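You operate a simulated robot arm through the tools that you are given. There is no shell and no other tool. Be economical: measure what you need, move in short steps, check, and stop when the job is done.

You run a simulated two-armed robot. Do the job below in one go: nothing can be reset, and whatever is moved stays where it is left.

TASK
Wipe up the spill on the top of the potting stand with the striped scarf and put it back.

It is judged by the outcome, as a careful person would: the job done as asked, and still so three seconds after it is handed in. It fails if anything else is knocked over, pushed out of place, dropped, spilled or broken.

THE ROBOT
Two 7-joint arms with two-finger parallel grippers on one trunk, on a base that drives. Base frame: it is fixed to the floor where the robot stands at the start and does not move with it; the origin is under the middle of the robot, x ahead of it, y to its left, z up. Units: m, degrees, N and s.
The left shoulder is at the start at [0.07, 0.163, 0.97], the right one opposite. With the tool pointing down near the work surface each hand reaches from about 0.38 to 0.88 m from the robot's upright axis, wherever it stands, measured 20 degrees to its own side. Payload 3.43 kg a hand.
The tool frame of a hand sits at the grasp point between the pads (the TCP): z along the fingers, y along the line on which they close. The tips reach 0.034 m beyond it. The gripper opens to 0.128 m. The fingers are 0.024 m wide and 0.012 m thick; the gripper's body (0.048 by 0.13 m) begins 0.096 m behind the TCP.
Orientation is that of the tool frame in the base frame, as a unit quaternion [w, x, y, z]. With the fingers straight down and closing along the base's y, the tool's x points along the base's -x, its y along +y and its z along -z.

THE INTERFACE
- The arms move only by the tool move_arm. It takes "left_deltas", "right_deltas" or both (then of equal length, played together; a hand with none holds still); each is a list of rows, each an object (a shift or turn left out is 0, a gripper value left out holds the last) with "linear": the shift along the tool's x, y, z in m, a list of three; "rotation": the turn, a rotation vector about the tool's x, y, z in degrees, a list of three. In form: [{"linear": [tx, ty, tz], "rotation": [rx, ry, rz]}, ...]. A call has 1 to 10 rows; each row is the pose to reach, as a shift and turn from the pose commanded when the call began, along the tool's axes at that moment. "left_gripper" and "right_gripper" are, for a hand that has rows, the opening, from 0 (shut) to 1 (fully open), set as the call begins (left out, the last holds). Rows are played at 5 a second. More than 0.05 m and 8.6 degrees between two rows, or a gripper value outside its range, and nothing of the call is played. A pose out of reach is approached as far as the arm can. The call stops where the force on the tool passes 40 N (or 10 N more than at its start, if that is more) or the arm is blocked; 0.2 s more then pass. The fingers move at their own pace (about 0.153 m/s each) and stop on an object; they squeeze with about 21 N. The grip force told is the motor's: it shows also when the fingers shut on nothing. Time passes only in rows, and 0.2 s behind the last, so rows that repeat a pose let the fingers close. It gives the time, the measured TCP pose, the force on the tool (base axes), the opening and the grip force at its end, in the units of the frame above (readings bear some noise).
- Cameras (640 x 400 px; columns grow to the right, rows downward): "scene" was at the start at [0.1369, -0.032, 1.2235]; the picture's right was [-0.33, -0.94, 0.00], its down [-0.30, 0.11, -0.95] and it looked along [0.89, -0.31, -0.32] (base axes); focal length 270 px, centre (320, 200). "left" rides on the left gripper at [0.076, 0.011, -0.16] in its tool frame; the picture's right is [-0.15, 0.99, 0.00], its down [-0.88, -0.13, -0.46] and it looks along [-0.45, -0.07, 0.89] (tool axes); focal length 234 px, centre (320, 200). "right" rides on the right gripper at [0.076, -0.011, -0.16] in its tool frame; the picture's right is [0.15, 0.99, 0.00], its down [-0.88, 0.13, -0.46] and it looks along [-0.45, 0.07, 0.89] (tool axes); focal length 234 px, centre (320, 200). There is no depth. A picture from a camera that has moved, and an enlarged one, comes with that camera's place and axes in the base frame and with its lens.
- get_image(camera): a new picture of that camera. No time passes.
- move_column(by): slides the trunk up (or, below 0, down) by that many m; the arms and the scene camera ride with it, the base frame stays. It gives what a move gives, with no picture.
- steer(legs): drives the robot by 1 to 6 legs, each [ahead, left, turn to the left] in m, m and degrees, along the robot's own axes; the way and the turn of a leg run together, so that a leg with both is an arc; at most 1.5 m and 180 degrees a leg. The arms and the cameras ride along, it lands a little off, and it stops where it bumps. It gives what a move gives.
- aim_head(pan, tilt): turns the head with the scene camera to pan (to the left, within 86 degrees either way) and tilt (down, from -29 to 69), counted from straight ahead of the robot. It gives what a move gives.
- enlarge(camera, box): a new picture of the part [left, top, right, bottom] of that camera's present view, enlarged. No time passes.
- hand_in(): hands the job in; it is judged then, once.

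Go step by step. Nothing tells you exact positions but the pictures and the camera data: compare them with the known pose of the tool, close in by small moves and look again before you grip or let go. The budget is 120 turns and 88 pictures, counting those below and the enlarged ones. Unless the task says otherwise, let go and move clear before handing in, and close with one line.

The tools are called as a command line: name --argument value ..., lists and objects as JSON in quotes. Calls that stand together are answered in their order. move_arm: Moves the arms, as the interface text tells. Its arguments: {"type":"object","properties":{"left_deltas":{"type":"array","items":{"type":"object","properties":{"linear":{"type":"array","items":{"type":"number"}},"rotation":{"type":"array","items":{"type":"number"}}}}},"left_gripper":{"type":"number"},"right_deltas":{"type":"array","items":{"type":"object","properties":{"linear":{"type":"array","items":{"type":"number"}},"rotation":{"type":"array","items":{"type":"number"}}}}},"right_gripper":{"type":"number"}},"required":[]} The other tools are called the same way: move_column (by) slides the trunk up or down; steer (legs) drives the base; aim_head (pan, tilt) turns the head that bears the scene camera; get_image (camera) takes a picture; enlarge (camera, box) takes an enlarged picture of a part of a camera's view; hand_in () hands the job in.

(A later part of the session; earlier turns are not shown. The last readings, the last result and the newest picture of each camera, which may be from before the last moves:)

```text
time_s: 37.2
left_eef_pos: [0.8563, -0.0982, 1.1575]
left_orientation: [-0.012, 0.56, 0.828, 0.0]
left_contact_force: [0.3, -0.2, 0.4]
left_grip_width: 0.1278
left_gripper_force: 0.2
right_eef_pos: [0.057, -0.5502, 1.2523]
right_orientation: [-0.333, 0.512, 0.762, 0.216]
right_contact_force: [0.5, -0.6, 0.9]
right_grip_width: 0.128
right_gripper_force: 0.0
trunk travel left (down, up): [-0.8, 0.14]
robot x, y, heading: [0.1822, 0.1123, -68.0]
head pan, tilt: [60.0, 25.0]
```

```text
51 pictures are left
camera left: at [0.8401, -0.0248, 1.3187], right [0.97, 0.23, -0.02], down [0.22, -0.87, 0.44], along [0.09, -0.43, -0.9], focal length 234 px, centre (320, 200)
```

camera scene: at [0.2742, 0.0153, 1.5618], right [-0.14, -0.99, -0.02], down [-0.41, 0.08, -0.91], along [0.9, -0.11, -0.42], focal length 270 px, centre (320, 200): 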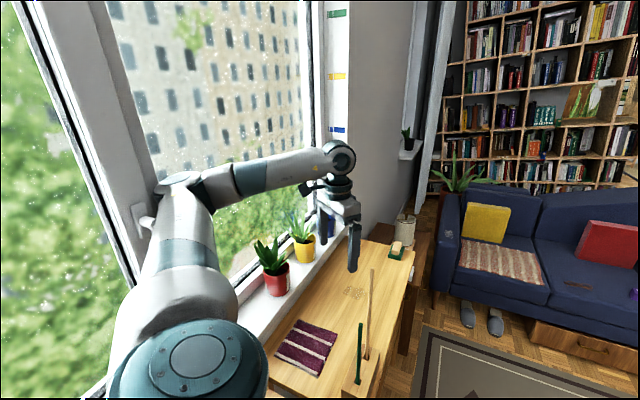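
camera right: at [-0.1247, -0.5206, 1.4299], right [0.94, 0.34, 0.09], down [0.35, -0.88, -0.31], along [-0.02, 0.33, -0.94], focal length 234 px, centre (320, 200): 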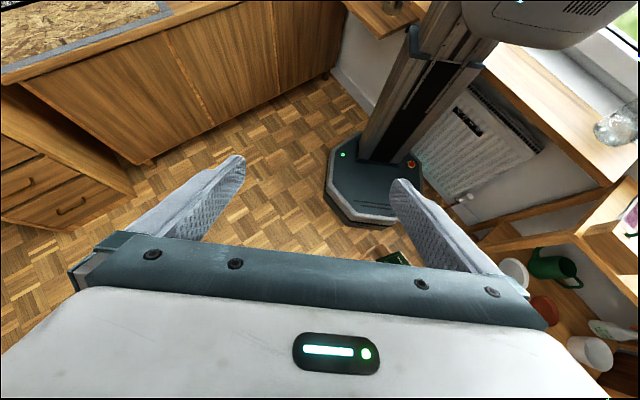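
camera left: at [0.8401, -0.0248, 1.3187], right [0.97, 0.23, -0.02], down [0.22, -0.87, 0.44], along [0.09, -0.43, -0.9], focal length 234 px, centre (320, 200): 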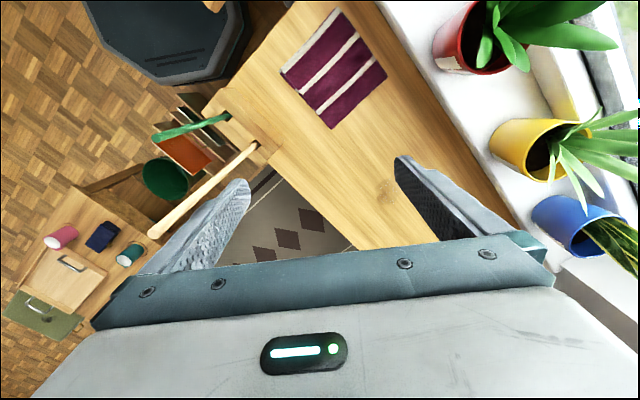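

The elbow nudged the window frame again because the arm was folded; stretching outward relieves it. I'll move the hand outward and then check.

move_arm --left_deltas '[{"linear": [-0.041, 0.01, 0]}, {"linear": [-0.082, 0.02, 0]}, {"linear": [-0.124, 0.028, 0]}, {"linear": [-0.15, 0.028, 0]}]'

get_image --camera "scene"

```text
time_s: 38.2
left_eef_pos: [0.9504, -0.1459, 1.1552]
left_orientation: [-0.01, 0.535, 0.845, -0.009]
left_contact_force: [-0.6, -0.3, 0.3]
left_grip_width: 0.1279
left_gripper_force: 0.1
right_eef_pos: [0.0866, -0.5185, 1.265]
right_orientation: [-0.337, 0.494, 0.776, 0.198]
right_contact_force: [0.3, -0.7, 0.3]
right_grip_width: 0.1281
right_gripper_force: 0.0
trunk travel left (down, up): [-0.8, 0.14]
robot x, y, heading: [0.1654, 0.1241, -64.6]
head pan, tilt: [60.0, 25.0]
```

```text
50 pictures are left
camera scene: at [0.2751, 0.0625, 1.5631], right [-0.08, -1.0, -0.01], down [-0.42, 0.04, -0.91], along [0.9, -0.07, -0.42], focal length 270 px, centre (320, 200)
```

scene: 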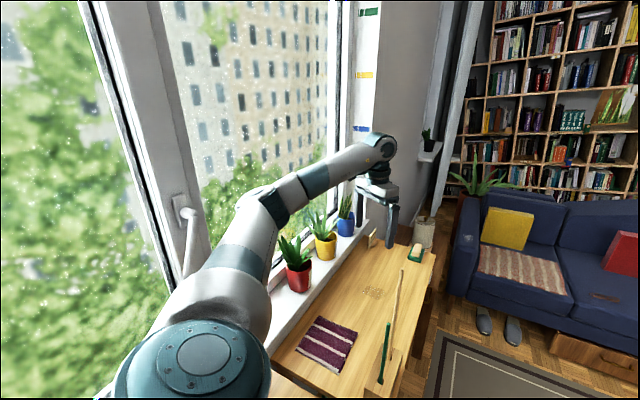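

Clear again. Now I'll descend here between the scarf and spill, well away from the pots and rods.

move_arm --left_deltas '[{"linear": [0, 0, 0.045]}, {"linear": [0, 0, 0.09]}, {"linear": [0, 0, 0.135]}, {"linear": [0, 0, 0.18]}, {"linear": [0, 0, 0.225]}]'

get_image --camera "left"

get_image --camera "scene"

```text
time_s: 39.4
left_eef_pos: [0.949, -0.1441, 0.9301]
left_orientation: [-0.009, 0.535, 0.845, -0.011]
left_contact_force: [0.3, 0.0, 0.7]
left_grip_width: 0.128
left_gripper_force: 0.0
right_eef_pos: [0.0941, -0.5157, 1.2675]
right_orientation: [-0.337, 0.494, 0.777, 0.196]
right_contact_force: [-0.1, 0.7, -0.2]
right_grip_width: 0.1277
right_gripper_force: 0.0
trunk travel left (down, up): [-0.8, 0.14]
robot x, y, heading: [0.1668, 0.1231, -64.6]
head pan, tilt: [60.0, 25.0]
```

```text
49 pictures are left
camera left: at [0.9297, -0.0684, 1.0895], right [0.96, 0.29, -0.03], down [0.27, -0.85, 0.46], along [0.11, -0.44, -0.89], focal length 234 px, centre (320, 200)
```

left: 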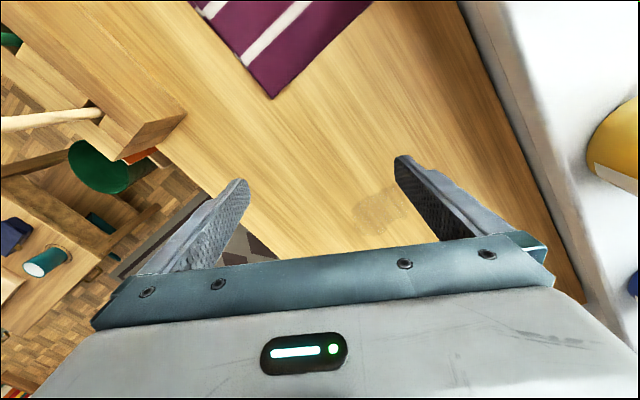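

```text
48 pictures are left
camera scene: at [0.2809, 0.0674, 1.5633], right [-0.08, -1.0, 0.0], down [-0.42, 0.03, -0.91], along [0.9, -0.07, -0.42], focal length 270 px, centre (320, 200)
```

scene: 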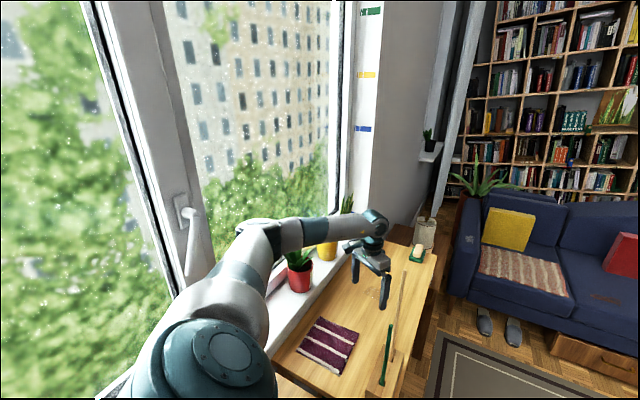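

The spill is confirmed at about (1.05, -0.20) and the scarf's near corner at (0.88, -0.10). I'll raise the trunk 0.1 m to keep the arm steep, then lower and draw back over the scarf.

move_column --by 0.1

move_arm --left_deltas '[{"linear": [0, 0, 0.04]}, {"linear": [0, 0, 0.08]}, {"linear": [0.02, 0, 0.12]}, {"linear": [0.045, 0, 0.13]}, {"linear": [0.07, 0, 0.13]}, {"linear": [0.095, 0, 0.13]}, {"linear": [0.122, 0, 0.13]}]'

get_image --camera "left"

get_image --camera "scene"

```text
time_s: 40.7
left_eef_pos: [0.9476, -0.1444, 1.031]
left_orientation: [-0.01, 0.534, 0.845, -0.011]
left_contact_force: [0.2, -0.6, -1.0]
left_grip_width: 0.1279
left_gripper_force: 0.1
right_eef_pos: [0.0924, -0.5145, 1.3681]
right_orientation: [-0.336, 0.495, 0.777, 0.196]
right_contact_force: [-0.3, 0.0, 0.3]
right_grip_width: 0.1278
right_gripper_force: 0.2
trunk travel left (down, up): [-0.9, 0.04]
robot x, y, heading: [0.1676, 0.1214, -64.6]
head pan, tilt: [60.0, 25.0]
```

```text
time_s: 42.3
left_eef_pos: [0.89, -0.0599, 0.8939]
left_orientation: [-0.015, 0.54, 0.841, -0.01]
left_contact_force: [-0.5, -0.1, -0.5]
left_grip_width: 0.1279
left_gripper_force: 0.1
right_eef_pos: [0.0904, -0.5319, 1.3606]
right_orientation: [-0.339, 0.497, 0.773, 0.202]
right_contact_force: [-0.7, -0.1, 0.6]
right_grip_width: 0.128
right_gripper_force: 0.0
trunk travel left (down, up): [-0.9, 0.04]
robot x, y, heading: [0.1708, 0.1244, -65.2]
head pan, tilt: [60.0, 25.0]
```

```text
47 pictures are left
camera left: at [0.8727, 0.0149, 1.0549], right [0.96, 0.28, -0.03], down [0.26, -0.85, 0.45], along [0.1, -0.44, -0.89], focal length 234 px, centre (320, 200)
```

left: 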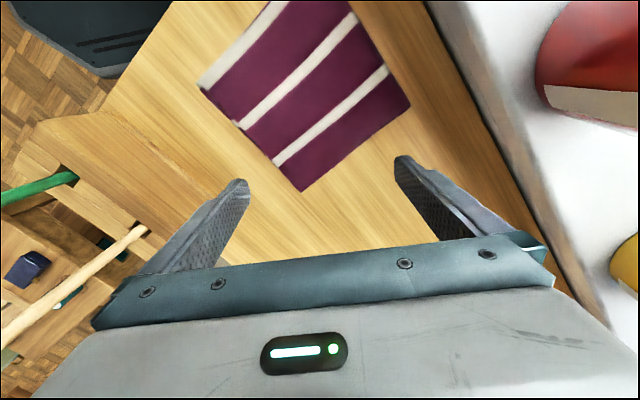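

```text
46 pictures are left
camera scene: at [0.2849, 0.0444, 1.6619], right [-0.09, -1.0, -0.01], down [-0.42, 0.05, -0.9], along [0.9, -0.08, -0.43], focal length 270 px, centre (320, 200)
```

scene: 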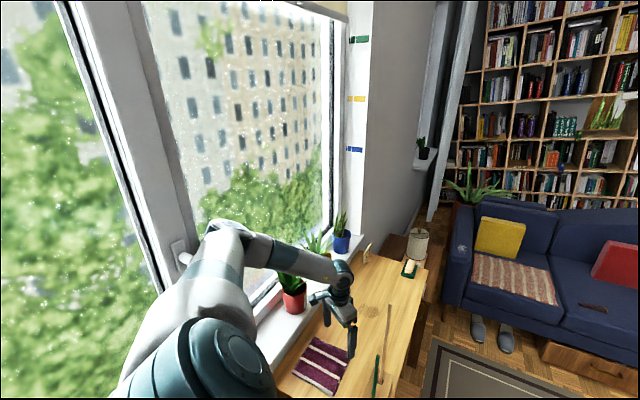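

The arm is almost at the window limit again. Tilting the fingers back toward me lets the tips reach the scarf's middle without folding the elbow further.

move_arm --left_deltas '[{"linear": [-0.02, 0, -0.02]}, {"linear": [0.01, 0, -0.02], "rotation": [0, 8, 0]}, {"linear": [0.04, 0, -0.02], "rotation": [0, 16, 0]}, {"linear": [0.065, 0, -0.02], "rotation": [0, 24, 0]}]'

get_image --camera "left"

get_image --camera "scene"

```text
time_s: 43.3
left_eef_pos: [0.8661, 0.0189, 0.9189]
left_orientation: [-0.187, 0.527, 0.823, 0.102]
left_contact_force: [0.1, -0.4, 1.4]
left_grip_width: 0.1279
left_gripper_force: 0.1
right_eef_pos: [0.0928, -0.5183, 1.3673]
right_orientation: [-0.337, 0.495, 0.776, 0.198]
right_contact_force: [-0.1, 1.0, 0.6]
right_grip_width: 0.1277
right_gripper_force: 0.0
trunk travel left (down, up): [-0.9, 0.04]
robot x, y, heading: [0.1752, 0.1245, -64.4]
head pan, tilt: [60.0, 25.0]
```

```text
45 pictures are left
camera left: at [0.879, 0.03, 1.0959], right [0.95, 0.3, -0.09], down [0.31, -0.95, 0.05], along [-0.07, -0.08, -0.99], focal length 234 px, centre (320, 200)
```

left: 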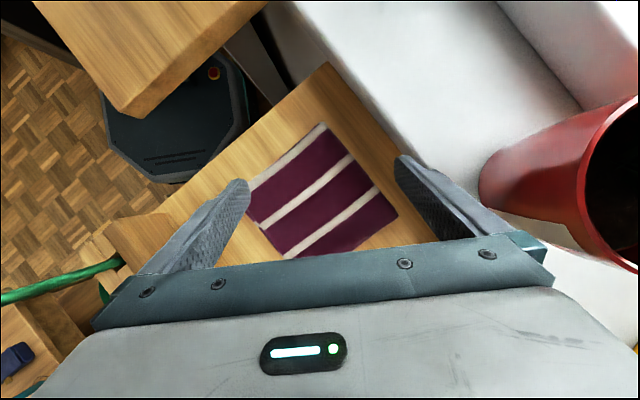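

```text
44 pictures are left
camera scene: at [0.283, 0.0641, 1.663], right [-0.08, -1.0, 0.0], down [-0.42, 0.04, -0.91], along [0.9, -0.07, -0.42], focal length 270 px, centre (320, 200)
```

scene: 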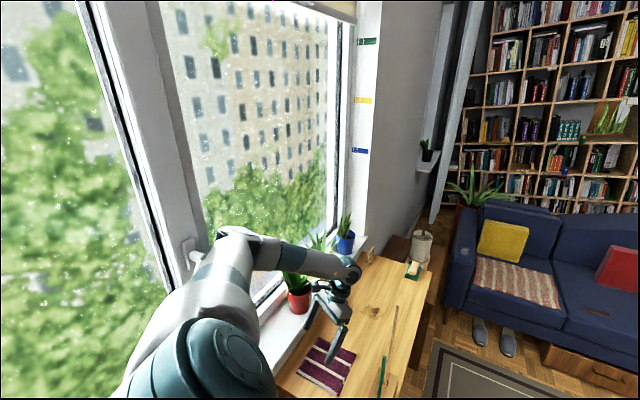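

The fingers now hover over the scarf's centre at about (0.857, 0.0) and the robot is not being pushed. I'll partly close the gripper and lower to just above the scarf.

move_arm --left_deltas '[{"linear": [-0.02, -0.004, 0.016]}, {"linear": [-0.04, -0.008, 0.033]}, {"linear": [-0.061, -0.012, 0.049]}]' --left_gripper 0.45

get_image --camera "left"

```text
time_s: 44.1
left_eef_pos: [0.8682, -0.0175, 0.8507]
left_orientation: [-0.185, 0.526, 0.824, 0.1]
left_contact_force: [0.1, 0.0, -0.2]
left_grip_width: 0.0578
left_gripper_force: 0.1
right_eef_pos: [0.0907, -0.517, 1.3679]
right_orientation: [-0.337, 0.495, 0.777, 0.196]
right_contact_force: [-0.1, -0.5, 0.2]
right_grip_width: 0.1282
right_gripper_force: 0.1
trunk travel left (down, up): [-0.9, 0.04]
robot x, y, heading: [0.1672, 0.1212, -64.7]
head pan, tilt: [60.0, 25.0]
```

```text
43 pictures are left
camera left: at [0.8793, -0.007, 1.0274], right [0.95, 0.3, -0.09], down [0.31, -0.95, 0.06], along [-0.07, -0.08, -0.99], focal length 234 px, centre (320, 200)
```

left: 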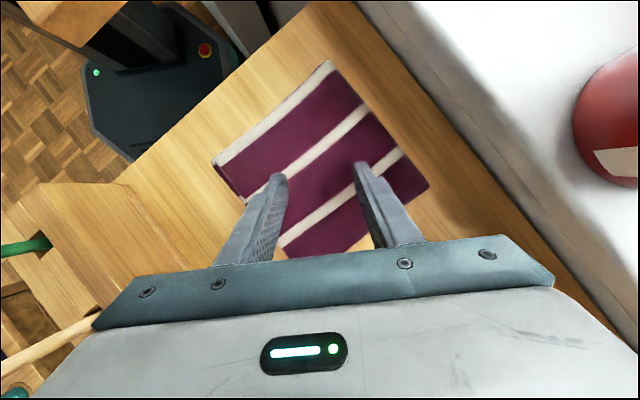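

The fingertips straddle the middle of the scarf. I'll lower in small steps until I feel contact.

move_arm --left_deltas '[{"linear": [-0.002, 0, 0.0045]}, {"linear": [-0.004, 0, 0.009]}]'

get_image --camera "left"

```text
time_s: 44.7
left_eef_pos: [0.8663, -0.0179, 0.8413]
left_orientation: [-0.184, 0.525, 0.825, 0.1]
left_contact_force: [0.4, -0.8, -0.4]
left_grip_width: 0.0576
left_gripper_force: 0.1
right_eef_pos: [0.0913, -0.5166, 1.3684]
right_orientation: [-0.337, 0.496, 0.776, 0.197]
right_contact_force: [0.4, -0.2, 0.3]
right_grip_width: 0.1281
right_gripper_force: 0.0
trunk travel left (down, up): [-0.9, 0.04]
robot x, y, heading: [0.168, 0.1255, -64.6]
head pan, tilt: [60.0, 25.0]
```

```text
42 pictures are left
camera left: at [0.879, -0.0067, 1.0177], right [0.95, 0.3, -0.09], down [0.31, -0.95, 0.06], along [-0.07, -0.08, -0.99], focal length 234 px, centre (320, 200)
```

left: 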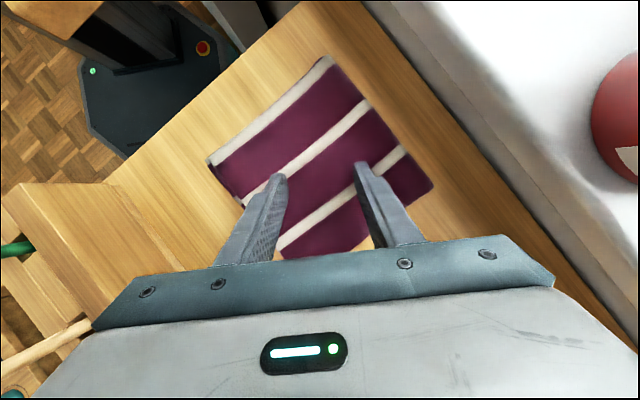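

No contact yet, so I'll keep lowering.

move_arm --left_deltas '[{"linear": [-0.0021, 0, 0.0045]}, {"linear": [-0.0042, 0, 0.009]}]'

```text
time_s: 45.3
left_eef_pos: [0.866, -0.0169, 0.84]
left_orientation: [-0.184, 0.525, 0.825, 0.101]
left_contact_force: [0.0, 0.1, 11.4]
left_grip_width: 0.0575
left_gripper_force: 0.0
left hand out of reach, approached as far as the arm can: row 2
right_eef_pos: [0.0897, -0.5143, 1.3691]
right_orientation: [-0.335, 0.497, 0.776, 0.198]
right_contact_force: [-0.3, 1.2, -0.7]
right_grip_width: 0.128
right_gripper_force: 0.0
trunk travel left (down, up): [-0.9, 0.04]
robot x, y, heading: [0.1694, 0.1221, -64.7]
head pan, tilt: [60.0, 25.0]
```

Contact at about 11 N. Now I'll close the fingers to pinch the cloth.

move_arm --left_deltas '[{"linear": [0, 0, 0]}, {"linear": [0, 0, 0]}, {"linear": [0, 0, 0]}, {"linear": [0, 0, 0]}]' --left_gripper 0

get_image --camera "left"

```text
time_s: 46.3
left_eef_pos: [0.8647, -0.0155, 0.838]
left_orientation: [-0.184, 0.526, 0.824, 0.101]
left_contact_force: [2.8, 1.4, 11.1]
left_grip_width: 0.0026
left_gripper_force: 20.9
right_eef_pos: [0.0906, -0.515, 1.3687]
right_orientation: [-0.335, 0.497, 0.776, 0.197]
right_contact_force: [0.4, -0.2, 0.1]
right_grip_width: 0.1279
right_gripper_force: 0.1
trunk travel left (down, up): [-0.9, 0.04]
robot x, y, heading: [0.1706, 0.1217, -64.8]
head pan, tilt: [60.0, 25.0]
```

```text
41 pictures are left
camera left: at [0.8772, -0.0057, 1.0142], right [0.95, 0.3, -0.09], down [0.31, -0.95, 0.06], along [-0.06, -0.08, -0.99], focal length 234 px, centre (320, 200)
```

left: 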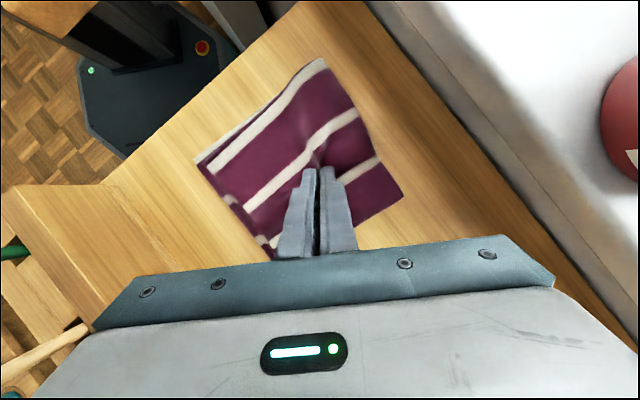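

The cloth is soft and now pinched (2.6 mm). I'll lift slightly and draw it toward the spill, straightening the fingers on the way.

move_arm --left_deltas '[{"linear": [0.006, 0, -0.0136]}, {"linear": [-0.028, 0.0125, -0.029], "rotation": [0, -3.5, 0]}, {"linear": [-0.062, 0.025, -0.0446], "rotation": [0, -7, 0]}, {"linear": [-0.096, 0.0375, -0.06], "rotation": [0, -10.5, 0]}, {"linear": [-0.13, 0.05, -0.0758], "rotation": [0, -14, 0]}]'

get_image --camera "left"

get_image --camera "scene"

```text
time_s: 47.5
left_eef_pos: [0.9274, -0.0175, 0.9306]
left_orientation: [-0.099, 0.525, 0.844, 0.053]
left_contact_force: [-0.4, -0.8, 0.1]
left_grip_width: 0.0025
left_gripper_force: 21.1
left hand out of reach, approached as far as the arm can: row 2, 3, 4, 5
right_eef_pos: [0.0915, -0.5131, 1.3699]
right_orientation: [-0.335, 0.497, 0.776, 0.196]
right_contact_force: [-0.2, 0.2, 0.0]
right_grip_width: 0.1282
right_gripper_force: 0.1
trunk travel left (down, up): [-0.9, 0.04]
robot x, y, heading: [0.1641, 0.1229, -64.6]
head pan, tilt: [60.0, 25.0]
```

```text
40 pictures are left
camera left: at [0.9201, 0.0234, 1.1032], right [0.95, 0.31, -0.04], down [0.31, -0.92, 0.25], along [0.04, -0.25, -0.97], focal length 234 px, centre (320, 200)
```

left: 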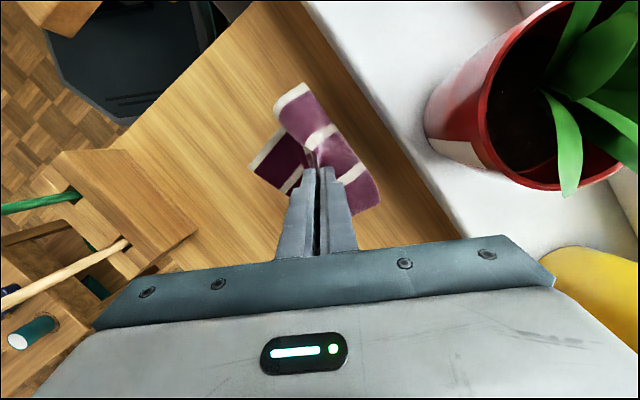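

```text
39 pictures are left
camera scene: at [0.2798, 0.0703, 1.6634], right [-0.08, -1.0, 0.0], down [-0.42, 0.03, -0.91], along [0.9, -0.08, -0.42], focal length 270 px, centre (320, 200)
```

scene: 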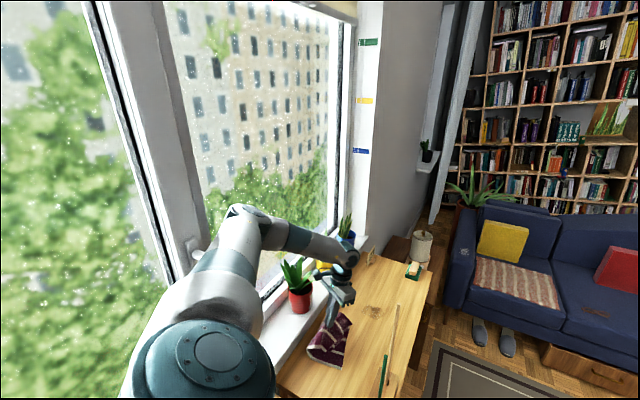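

The arm couldn't keep the height while tilted, so the scarf is lifted more than planned. I'll finish straightening the tool at this height.

move_arm --left_deltas '[{"linear": [0.006, 0, -0.03], "rotation": [0, -5, 0]}, {"linear": [0.011, 0, -0.059], "rotation": [0, -10.5, 0]}, {"linear": [0.011, 0, -0.059], "rotation": [0, -10.5, 0]}]'

get_image --camera "left"

```text
time_s: 48.3
left_eef_pos: [0.9206, -0.0541, 0.9831]
left_orientation: [-0.025, 0.537, 0.843, 0.011]
left_contact_force: [0.1, 0.8, -0.5]
left_grip_width: 0.0021
left_gripper_force: 20.8
right_eef_pos: [0.0825, -0.539, 1.3565]
right_orientation: [-0.339, 0.497, 0.772, 0.207]
right_contact_force: [-0.7, 0.9, -0.8]
right_grip_width: 0.1278
right_gripper_force: 0.1
trunk travel left (down, up): [-0.9, 0.04]
robot x, y, heading: [0.1694, 0.1201, -66.1]
head pan, tilt: [60.0, 25.0]
```

```text
38 pictures are left
camera left: at [0.9023, 0.0125, 1.1474], right [0.96, 0.29, -0.02], down [0.27, -0.87, 0.41], along [0.1, -0.39, -0.91], focal length 234 px, centre (320, 200)
```

left: 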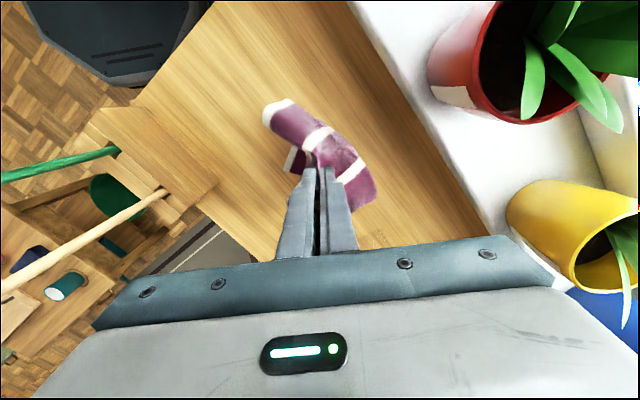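

The scarf hangs cleanly and the tool is vertical. I'll carry it out over the spill.

move_arm --left_deltas '[{"linear": [-0.04, 0.012, 0]}, {"linear": [-0.08, 0.024, 0]}, {"linear": [-0.12, 0.036, 0]}, {"linear": [-0.155, 0.048, 0]}]'

get_image --camera "left"

get_image --camera "scene"

```text
time_s: 49.3
left_eef_pos: [0.9612, -0.0641, 0.9931]
left_orientation: [-0.015, 0.528, 0.849, 0.01]
left_contact_force: [0.0, 1.0, -0.2]
left_grip_width: 0.0024
left_gripper_force: 20.8
left hand out of reach, approached as far as the arm can: row 2, 3, 4
right_eef_pos: [0.0888, -0.513, 1.3691]
right_orientation: [-0.335, 0.496, 0.777, 0.196]
right_contact_force: [0.3, -0.6, 1.0]
right_grip_width: 0.128
right_gripper_force: 0.1
trunk travel left (down, up): [-0.9, 0.04]
robot x, y, heading: [0.1668, 0.1219, -64.8]
head pan, tilt: [60.0, 25.0]
```

```text
37 pictures are left
camera left: at [0.9388, 0.0042, 1.1553], right [0.95, 0.31, 0.0], down [0.28, -0.86, 0.42], along [0.13, -0.4, -0.91], focal length 234 px, centre (320, 200)
```

left: 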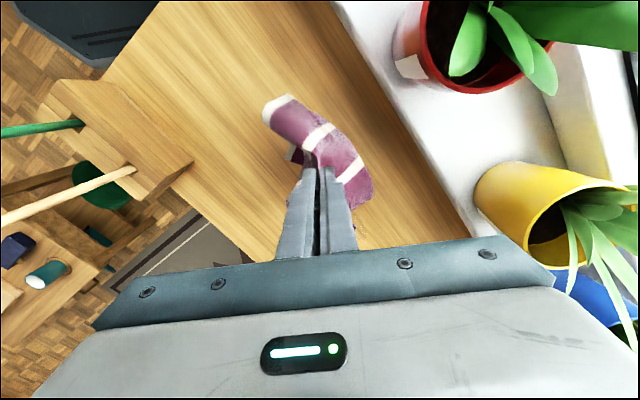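

```text
36 pictures are left
camera scene: at [0.2778, 0.0709, 1.6638], right [-0.08, -1.0, 0.0], down [-0.42, 0.03, -0.91], along [0.9, -0.08, -0.42], focal length 270 px, centre (320, 200)
```

scene: 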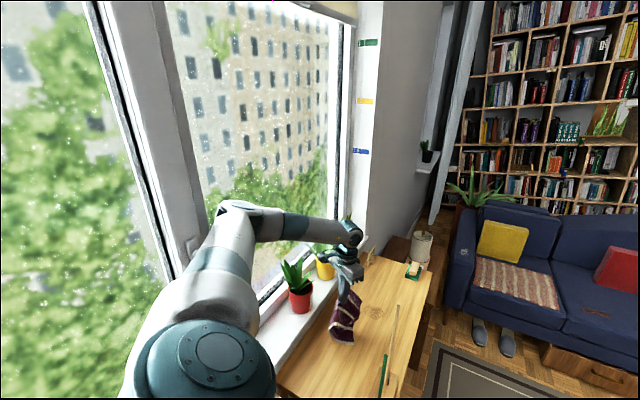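

The arm seems caught at a joint limit in this posture, though a nearby pose was reachable before. I'll aim back for that known pose, (0.95, -0.14, 1.05).

move_arm --left_deltas '[{"linear": [0.02, -0.02, -0.025]}, {"linear": [0.04, -0.04, -0.05]}, {"linear": [0.061, -0.06, -0.075]}, {"linear": [0.061, -0.06, -0.1]}, {"linear": [0.061, -0.06, -0.1]}]'

get_image --camera "scene"

```text
time_s: 50.5
left_eef_pos: [0.8746, -0.0858, 1.086]
left_orientation: [-0.027, 0.542, 0.84, 0.012]
left_contact_force: [-0.3, 0.1, -0.3]
left_grip_width: 0.0023
left_gripper_force: 20.9
right_eef_pos: [0.0741, -0.5397, 1.3569]
right_orientation: [-0.337, 0.502, 0.769, 0.209]
right_contact_force: [-1.0, 0.4, 0.4]
right_grip_width: 0.128
right_gripper_force: 0.0
trunk travel left (down, up): [-0.9, 0.04]
robot x, y, heading: [0.1756, 0.1216, -66.2]
head pan, tilt: [60.0, 25.0]
```

```text
35 pictures are left
camera scene: at [0.2759, 0.0318, 1.6624], right [-0.11, -0.99, -0.02], down [-0.42, 0.06, -0.91], along [0.9, -0.09, -0.42], focal length 270 px, centre (320, 200)
```

scene: 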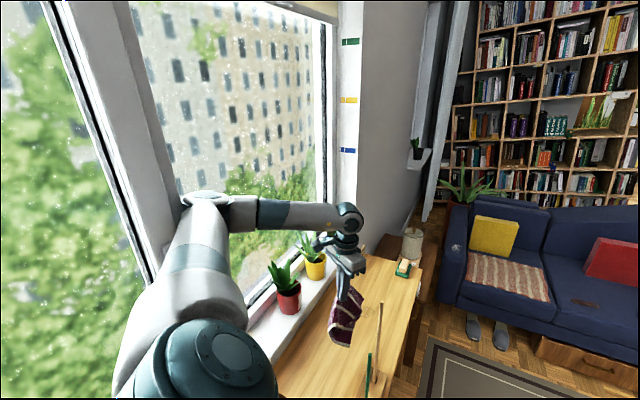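

The commanded pose follows the achieved one. Now I'll move straight outward from here at this height.

move_arm --left_deltas '[{"linear": [-0.03, 0, 0]}, {"linear": [-0.06, 0, 0]}, {"linear": [-0.09, 0, 0]}, {"linear": [-0.12, 0, 0]}]'

get_image --camera "scene"

```text
time_s: 51.5
left_eef_pos: [0.9368, -0.1495, 1.0873]
left_orientation: [-0.022, 0.527, 0.85, 0.009]
left_contact_force: [1.1, -0.1, -0.1]
left_grip_width: 0.0024
left_gripper_force: 21.6
right_eef_pos: [0.09, -0.5164, 1.3673]
right_orientation: [-0.336, 0.495, 0.777, 0.198]
right_contact_force: [-0.1, -0.2, -0.5]
right_grip_width: 0.1279
right_gripper_force: 0.1
trunk travel left (down, up): [-0.9, 0.04]
robot x, y, heading: [0.1676, 0.1258, -64.7]
head pan, tilt: [60.0, 25.0]
```

```text
34 pictures are left
camera scene: at [0.2774, 0.0659, 1.6634], right [-0.08, -1.0, 0.0], down [-0.42, 0.04, -0.91], along [0.9, -0.07, -0.42], focal length 270 px, centre (320, 200)
```

scene: 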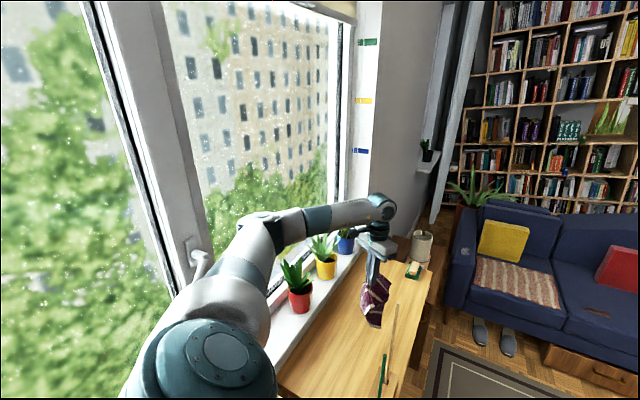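

Good, clear now. I'll lower the trunk 0.12 m for reach and then move over the spill.

move_column --by -0.12

move_arm --left_deltas '[{"linear": [-0.024, 0.018, 0]}, {"linear": [-0.048, 0.037, 0]}, {"linear": [-0.072, 0.055, 0]}, {"linear": [-0.096, 0.074, 0]}]'

get_image --camera "left"

get_image --camera "scene"

```text
time_s: 53.0
left_eef_pos: [0.9386, -0.1452, 0.9669]
left_orientation: [-0.02, 0.525, 0.851, 0.007]
left_contact_force: [0.0, 0.4, -0.2]
left_grip_width: 0.0023
left_gripper_force: 21.2
right_eef_pos: [0.0925, -0.5149, 1.249]
right_orientation: [-0.335, 0.495, 0.777, 0.196]
right_contact_force: [-0.1, -1.3, 0.9]
right_grip_width: 0.128
right_gripper_force: 0.1
trunk travel left (down, up): [-0.78, 0.16]
robot x, y, heading: [0.168, 0.1265, -64.7]
head pan, tilt: [60.0, 25.0]
```

```text
time_s: 54.0
left_eef_pos: [0.9663, -0.1611, 0.9661]
left_orientation: [-0.02, 0.525, 0.851, 0.006]
left_contact_force: [-0.8, -0.5, -0.3]
left_grip_width: 0.0023
left_gripper_force: 21.0
left hand out of reach, approached as far as the arm can: row 2, 3, 4
right_eef_pos: [0.0938, -0.5153, 1.2485]
right_orientation: [-0.336, 0.495, 0.777, 0.195]
right_contact_force: [0.7, -0.3, 0.9]
right_grip_width: 0.1279
right_gripper_force: 0.0
trunk travel left (down, up): [-0.78, 0.16]
robot x, y, heading: [0.1694, 0.1244, -64.6]
head pan, tilt: [60.0, 25.0]
```

```text
33 pictures are left
camera left: at [0.9457, -0.0919, 1.1282], right [0.95, 0.31, -0.02], down [0.29, -0.86, 0.42], along [0.12, -0.4, -0.91], focal length 234 px, centre (320, 200)
```

left: 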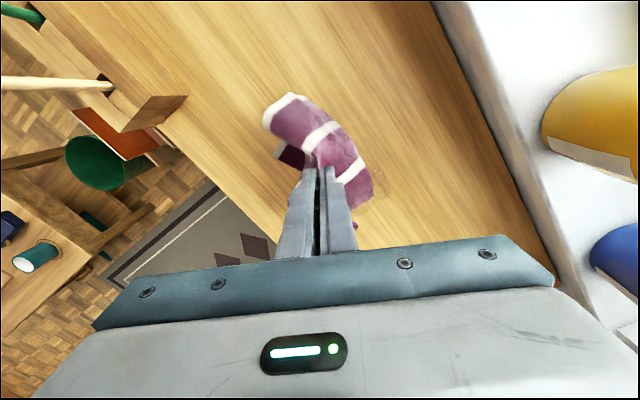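

```text
32 pictures are left
camera scene: at [0.2806, 0.0679, 1.5433], right [-0.08, -1.0, 0.0], down [-0.42, 0.03, -0.91], along [0.9, -0.07, -0.42], focal length 270 px, centre (320, 200)
```

scene: 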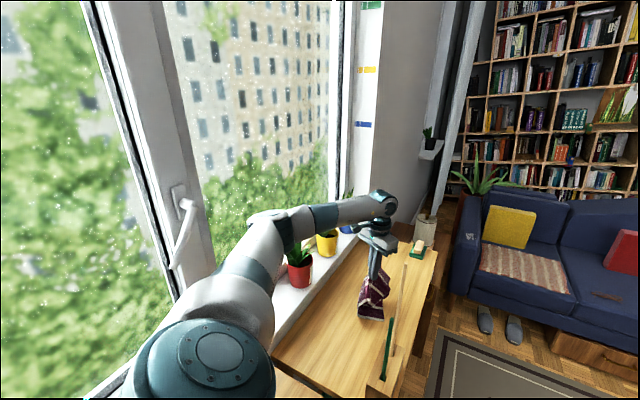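

This seems to be the reach limit with a vertical tool. I'll tilt the fingers outward to extend the reach.

move_arm --left_deltas '[{"linear": [-0.028, 0.0, -0.005], "rotation": [0, -8, 0]}, {"linear": [-0.056, 0.0, -0.01], "rotation": [0, -16, 0]}, {"linear": [-0.085, 0.0, -0.02], "rotation": [0, -24, 0]}, {"linear": [-0.085, 0.03, -0.02], "rotation": [0, -24, 0]}, {"linear": [-0.085, 0.06, -0.02], "rotation": [0, -24, 0]}]'

get_image --camera "left"

```text
time_s: 55.2
left_eef_pos: [1.0196, -0.2302, 0.9805]
left_orientation: [0.157, 0.516, 0.836, -0.103]
left_contact_force: [-0.4, 0.5, 0.2]
left_grip_width: 0.0021
left_gripper_force: 20.2
left hand out of reach, approached as far as the arm can: row 4, 5
right_eef_pos: [0.0921, -0.5148, 1.2492]
right_orientation: [-0.337, 0.495, 0.777, 0.196]
right_contact_force: [-0.3, -0.1, -0.2]
right_grip_width: 0.1279
right_gripper_force: 0.0
trunk travel left (down, up): [-0.78, 0.16]
robot x, y, heading: [0.1685, 0.124, -64.7]
head pan, tilt: [60.0, 25.0]
```

```text
31 pictures are left
camera left: at [0.9717, -0.1079, 1.1017], right [0.95, 0.32, 0.04], down [0.18, -0.64, 0.75], along [0.27, -0.7, -0.66], focal length 234 px, centre (320, 200)
```

left: 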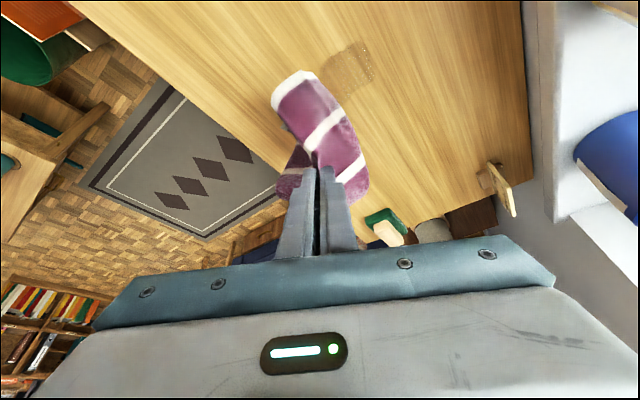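

The limit is on stretch, so I'll trade some outward reach for leftward reach to get right above the spill.

move_arm --left_deltas '[{"linear": [0.03, 0, -0.0134]}, {"linear": [0.03, 0.02, -0.0134]}, {"linear": [0.03, 0.042, -0.0134]}]'

move_column --by -0.08

get_image --camera "left"

get_image --camera "scene"

```text
time_s: 56.0
left_eef_pos: [1.0239, -0.1843, 0.9763]
left_orientation: [0.159, 0.515, 0.836, -0.101]
left_contact_force: [-0.3, 0.1, -0.9]
left_grip_width: 0.002
left_gripper_force: 20.5
left hand out of reach, approached as far as the arm can: row 3
right_eef_pos: [0.0914, -0.515, 1.2482]
right_orientation: [-0.335, 0.496, 0.777, 0.197]
right_contact_force: [0.9, 0.5, 0.1]
right_grip_width: 0.128
right_gripper_force: 0.1
trunk travel left (down, up): [-0.78, 0.16]
robot x, y, heading: [0.1679, 0.124, -64.5]
head pan, tilt: [60.0, 25.0]
```

```text
time_s: 57.2
left_eef_pos: [1.0238, -0.1836, 0.897]
left_orientation: [0.159, 0.516, 0.836, -0.102]
left_contact_force: [-0.5, -0.7, 0.1]
left_grip_width: 0.0025
left_gripper_force: 20.9
right_eef_pos: [0.0916, -0.5148, 1.1701]
right_orientation: [-0.336, 0.496, 0.777, 0.196]
right_contact_force: [-0.1, 0.9, 0.4]
right_grip_width: 0.128
right_gripper_force: 0.1
trunk travel left (down, up): [-0.7, 0.24]
robot x, y, heading: [0.1716, 0.1252, -64.5]
head pan, tilt: [60.0, 25.0]
```

```text
30 pictures are left
camera left: at [0.9753, -0.0615, 1.017], right [0.95, 0.32, 0.05], down [0.18, -0.64, 0.75], along [0.27, -0.7, -0.66], focal length 234 px, centre (320, 200)
```

left: 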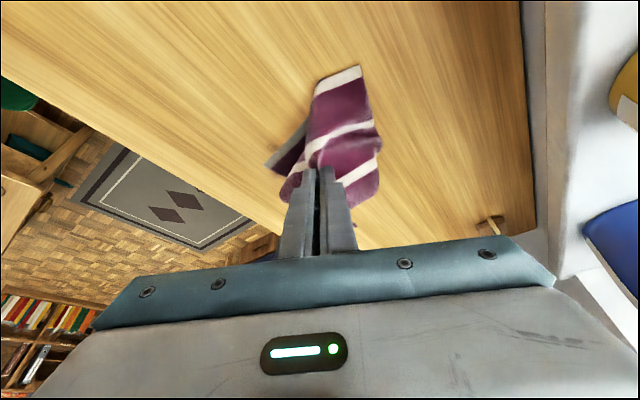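

```text
29 pictures are left
camera scene: at [0.2801, 0.0688, 1.4635], right [-0.08, -1.0, 0.0], down [-0.42, 0.03, -0.91], along [0.9, -0.07, -0.42], focal length 270 px, centre (320, 200)
```

scene: 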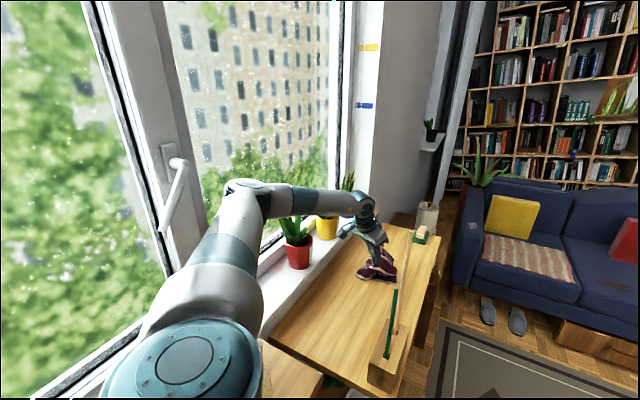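

The scarf hangs directly over the spill, and the forearm stays clear of the pots. I'll lower the trunk a bit more to bring it down.

move_column --by -0.045

get_image --camera "left"

```text
time_s: 58.1
left_eef_pos: [1.0241, -0.1836, 0.8515]
left_orientation: [0.159, 0.516, 0.836, -0.102]
left_contact_force: [0.2, -0.6, -0.3]
left_grip_width: 0.0025
left_gripper_force: 20.6
right_eef_pos: [0.0914, -0.5155, 1.122]
right_orientation: [-0.336, 0.495, 0.777, 0.196]
right_contact_force: [-0.1, 0.1, 0.8]
right_grip_width: 0.128
right_gripper_force: 0.0
trunk travel left (down, up): [-0.655, 0.285]
robot x, y, heading: [0.1657, 0.1207, -64.6]
head pan, tilt: [60.0, 25.0]
```

```text
28 pictures are left
camera left: at [0.9753, -0.0618, 0.972], right [0.95, 0.32, 0.05], down [0.18, -0.64, 0.75], along [0.27, -0.7, -0.66], focal length 234 px, centre (320, 200)
```

left: 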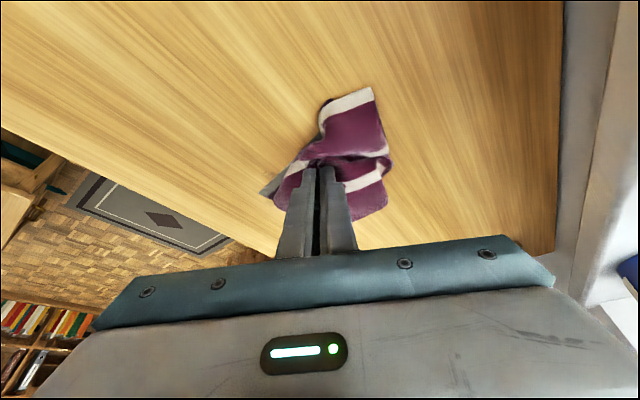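

The cloth is now on the top over the spill. A little lower for pressure, then wiping strokes.

move_column --by -0.012

move_arm --left_deltas '[{"linear": [0.027, 0, -0.012]}, {"linear": [0.055, 0, -0.024]}, {"linear": [0.027, 0, -0.012]}, {"linear": [0, 0, 0]}, {"linear": [0.027, -0.03, -0.012]}, {"linear": [0.055, -0.03, -0.024]}, {"linear": [0.027, -0.03, -0.012]}, {"linear": [0.0, -0.03, 0]}, {"linear": [-0.02, -0.03, 0.008]}, {"linear": [0, 0, 0]}]'

get_image --camera "left"

```text
time_s: 58.7
left_eef_pos: [1.0243, -0.1836, 0.841]
left_orientation: [0.16, 0.516, 0.836, -0.102]
left_contact_force: [-0.9, -1.1, 6.6]
left_grip_width: 0.0023
left_gripper_force: 21.4
right_eef_pos: [0.0917, -0.5145, 1.1106]
right_orientation: [-0.335, 0.495, 0.777, 0.197]
right_contact_force: [0.5, 0.7, 0.5]
right_grip_width: 0.128
right_gripper_force: 0.1
trunk travel left (down, up): [-0.643, 0.297]
robot x, y, heading: [0.1684, 0.122, -64.5]
head pan, tilt: [60.0, 25.0]
```

```text
time_s: 60.9
left_eef_pos: [1.0244, -0.1861, 0.8417]
left_orientation: [0.16, 0.515, 0.836, -0.104]
left_contact_force: [-0.8, 1.6, -1.2]
left_grip_width: 0.0023
left_gripper_force: 20.9
right_eef_pos: [0.0915, -0.5139, 1.1128]
right_orientation: [-0.335, 0.497, 0.776, 0.197]
right_contact_force: [-0.7, -0.2, 0.5]
right_grip_width: 0.1283
right_gripper_force: 0.0
trunk travel left (down, up): [-0.643, 0.297]
robot x, y, heading: [0.1702, 0.123, -64.6]
head pan, tilt: [60.0, 25.0]
```

```text
27 pictures are left
camera left: at [0.9759, -0.0641, 0.9614], right [0.95, 0.32, 0.04], down [0.18, -0.63, 0.75], along [0.27, -0.7, -0.66], focal length 234 px, centre (320, 200)
```

left: 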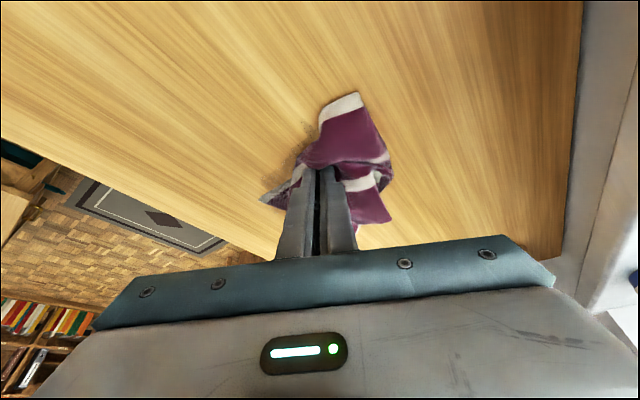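

A bit of spill still shows left of the cloth. I'll enlarge to see it.

enlarge --camera "left" --box '[230, 80, 430, 240]'

```text
2.50 times, centred on (330, 160) of left
camera zoom: at [0.9759, -0.0641, 0.9614], right [0.95, 0.32, 0.04], down [0.18, -0.63, 0.75], along [0.27, -0.7, -0.66], focal length 585 px, centre (295, 300)
```

zoom: 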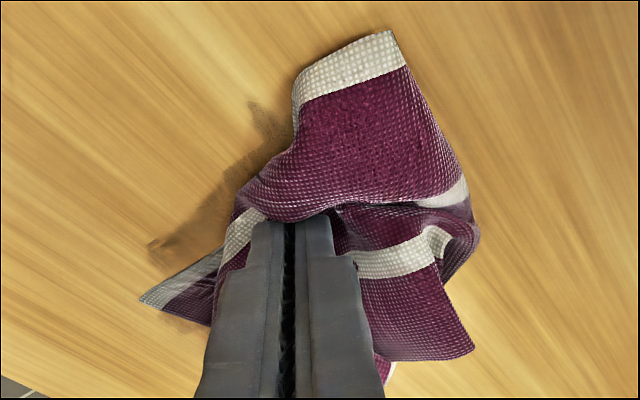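

The remaining streak lies on the gripper's -y side. I'll press slightly more and wipe across that side.

move_arm --left_deltas '[{"linear": [0.0024, -0.03, 0.0055]}, {"linear": [0.0298, -0.03, -0.0067]}, {"linear": [0.0572, -0.035, -0.0189]}, {"linear": [0.0298, -0.05, -0.0067]}, {"linear": [0.0024, -0.055, 0.0055]}, {"linear": [-0.025, -0.055, 0.0177]}, {"linear": [-0.025, -0.035, 0.0177]}, {"linear": [0.0024, -0.02, 0.0055]}, {"linear": [0.0389, -0.02, -0.0108]}, {"linear": [0.0389, -0.055, -0.0108]}]'

get_image --camera "left"

```text
time_s: 63.1
left_eef_pos: [0.956, -0.1728, 0.8369]
left_orientation: [0.16, 0.516, 0.835, -0.102]
left_contact_force: [5.1, 3.4, 28.0]
left_grip_width: 0.0023
left_gripper_force: 20.9
right_eef_pos: [0.0904, -0.514, 1.1118]
right_orientation: [-0.335, 0.495, 0.777, 0.196]
right_contact_force: [0.6, 0.5, 0.4]
right_grip_width: 0.1281
right_gripper_force: 0.1
trunk travel left (down, up): [-0.643, 0.297]
robot x, y, heading: [0.1706, 0.1188, -64.4]
head pan, tilt: [60.0, 25.0]
```

```text
25 pictures are left
camera left: at [0.9076, -0.0504, 0.9571], right [0.95, 0.32, 0.05], down [0.18, -0.64, 0.75], along [0.27, -0.7, -0.66], focal length 234 px, centre (320, 200)
```

left: 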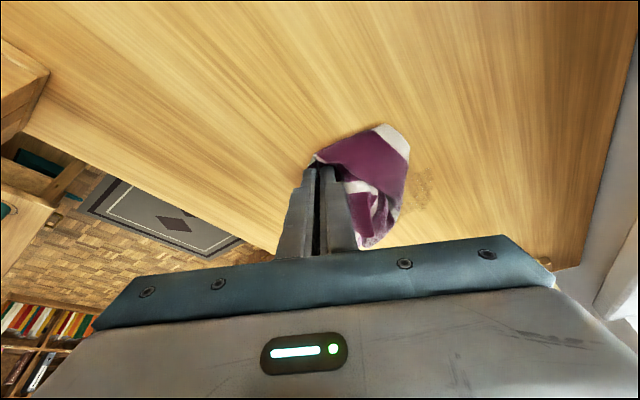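

The left part is clean; some spill remains on the right side. I'll look closer.

enlarge --camera "left" --box '[260, 80, 500, 260]'

```text
2.22 times, centred on (380, 170) of left
camera zoom: at [0.9076, -0.0504, 0.9571], right [0.95, 0.32, 0.05], down [0.18, -0.64, 0.75], along [0.27, -0.7, -0.66], focal length 520 px, centre (187, 267)
```

zoom: 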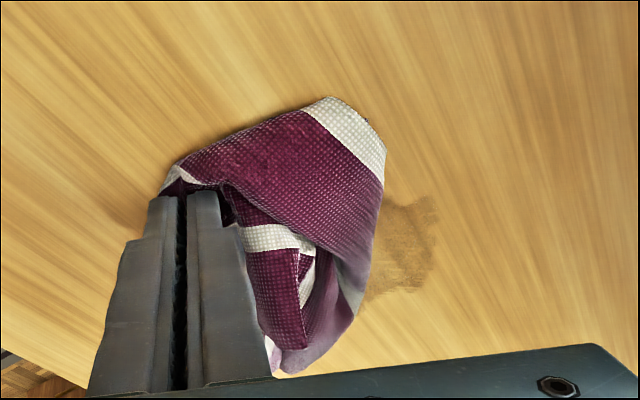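

The rest of the spill is at about (1.06, -0.18). I'll lift slightly, tilt the fingers further outward for reach, and set the cloth down there.

move_arm --left_deltas '[{"linear": [-0.0122, 0.03, -0.0274]}, {"linear": [-0.0272, 0.06, -0.0207], "rotation": [0, -8, 0]}, {"linear": [-0.042, 0.088, -0.014], "rotation": [0, -16, 0]}, {"linear": [-0.03, 0.088, 0.0134], "rotation": [0, -16, 0]}]'

get_image --camera "left"

```text
time_s: 64.1
left_eef_pos: [1.0357, -0.1926, 0.8398]
left_orientation: [0.271, 0.506, 0.8, -0.175]
left_contact_force: [-0.5, -0.7, 1.6]
left_grip_width: 0.0023
left_gripper_force: 21.2
left hand out of reach, approached as far as the arm can: row 3, 4
right_eef_pos: [0.0801, -0.5277, 1.103]
right_orientation: [-0.336, 0.497, 0.774, 0.204]
right_contact_force: [0.3, 0.6, -0.4]
right_grip_width: 0.1279
right_gripper_force: 0.1
trunk travel left (down, up): [-0.643, 0.297]
robot x, y, heading: [0.1675, 0.1217, -65.0]
head pan, tilt: [60.0, 25.0]
```

```text
23 pictures are left
camera left: at [0.9771, -0.0445, 0.9196], right [0.94, 0.32, 0.09], down [0.06, -0.43, 0.9], along [0.32, -0.84, -0.43], focal length 234 px, centre (320, 200)
```

left: 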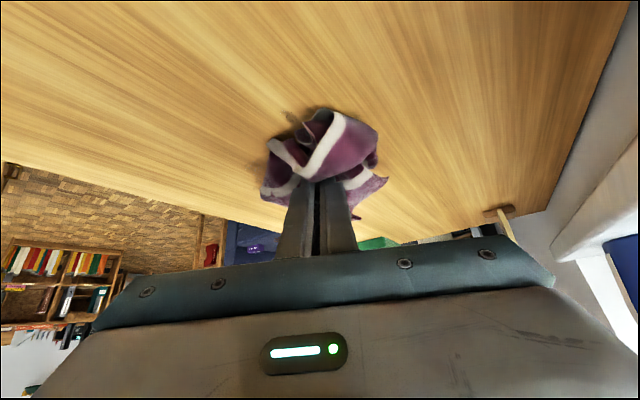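

The cloth is past the remaining patch; I'll press and pull it back across it in a couple of strokes.

move_arm --left_deltas '[{"linear": [0.0039, 0, 0.0046]}, {"linear": [0.0269, 0, -0.0147]}, {"linear": [0.0499, 0, -0.034]}, {"linear": [0.0499, 0.03, -0.034]}, {"linear": [0.0269, 0.03, -0.0147]}, {"linear": [0.0039, 0.02, 0.0046]}, {"linear": [0.0269, 0.02, -0.0147]}, {"linear": [0.0499, 0.01, -0.034]}, {"linear": [0.0652, -0.03, -0.0468]}, {"linear": [0.0652, -0.07, -0.0468]}]'

get_image --camera "left"

```text
time_s: 65.2
left_eef_pos: [1.0029, -0.2029, 0.8397]
left_orientation: [0.267, 0.529, 0.784, -0.186]
left_contact_force: [-0.4, -0.2, -0.5]
left_grip_width: 0.002
left_gripper_force: 20.9
left hand out of reach, approached as far as the arm can: row 4, 5
right_eef_pos: [0.0469, -0.5332, 1.1092]
right_orientation: [-0.326, 0.519, 0.76, 0.214]
right_contact_force: [-1.0, 0.8, 0.3]
right_grip_width: 0.1278
right_gripper_force: 0.1
trunk travel left (down, up): [-0.643, 0.297]
robot x, y, heading: [0.1761, 0.109, -68.3]
head pan, tilt: [60.0, 25.0]
stopped in row 5 (left hand): the force on the tool passed its limit (the readings are from after the stop); the commanded pose is now the measured one
```

```text
22 pictures are left
camera left: at [0.9551, -0.0518, 0.9194], right [0.96, 0.26, 0.08], down [0.04, -0.43, 0.9], along [0.27, -0.87, -0.42], focal length 234 px, centre (320, 200)
```

left: 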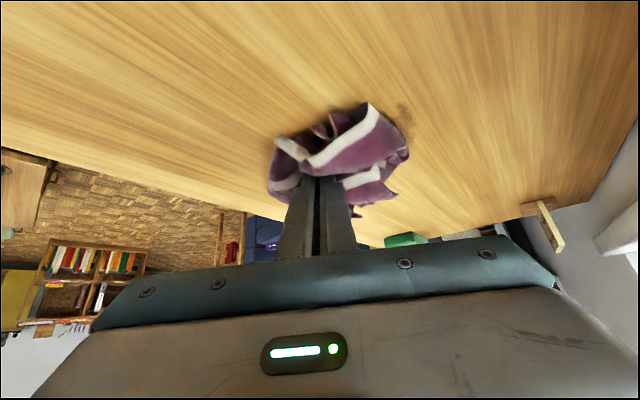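

The robot got nudged again; I must check what the arm touches.

get_image --camera "scene"

```text
21 pictures are left
camera scene: at [0.2704, 0.0347, 1.4095], right [-0.15, -0.99, -0.01], down [-0.41, 0.07, -0.91], along [0.9, -0.13, -0.41], focal length 270 px, centre (320, 200)
```

scene: 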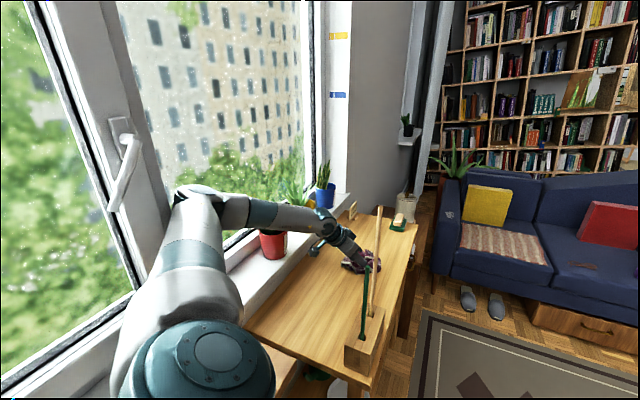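

The elbow rests against the window frame because the steep tilt folded the arm. I'll lift, undo part of the tilt and stretch outward to release it.

move_arm --left_deltas '[{"linear": [-0.034, 0, -0.018]}, {"linear": [-0.049, 0, -0.0116], "rotation": [0, 8, 0]}, {"linear": [-0.049, 0, -0.0116], "rotation": [0, 16, 0]}]'

get_image --camera "left"

```text
time_s: 65.7
left_eef_pos: [1.0109, -0.1997, 0.837]
left_orientation: [0.228, 0.527, 0.8, -0.176]
left_contact_force: [-3.7, 0.5, 15.6]
left_grip_width: 0.0023
left_gripper_force: 20.6
left hand out of reach, approached as far as the arm can: row 2
right_eef_pos: [0.0622, -0.5257, 1.1111]
right_orientation: [-0.331, 0.517, 0.762, 0.206]
right_contact_force: [-0.2, 0.4, 0.0]
right_grip_width: 0.1281
right_gripper_force: 0.1
trunk travel left (down, up): [-0.643, 0.297]
robot x, y, heading: [0.1777, 0.1087, -67.7]
head pan, tilt: [60.0, 25.0]
stopped in row 2 (left hand): the force on the tool passed its limit (the readings are from after the stop); the commanded pose is now the measured one
```

```text
20 pictures are left
camera left: at [0.9646, -0.0532, 0.9285], right [0.96, 0.27, 0.04], down [0.1, -0.48, 0.87], along [0.25, -0.83, -0.49], focal length 234 px, centre (320, 200)
```

left: 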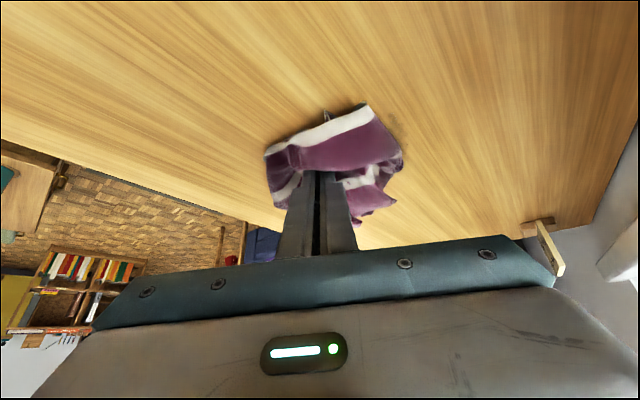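

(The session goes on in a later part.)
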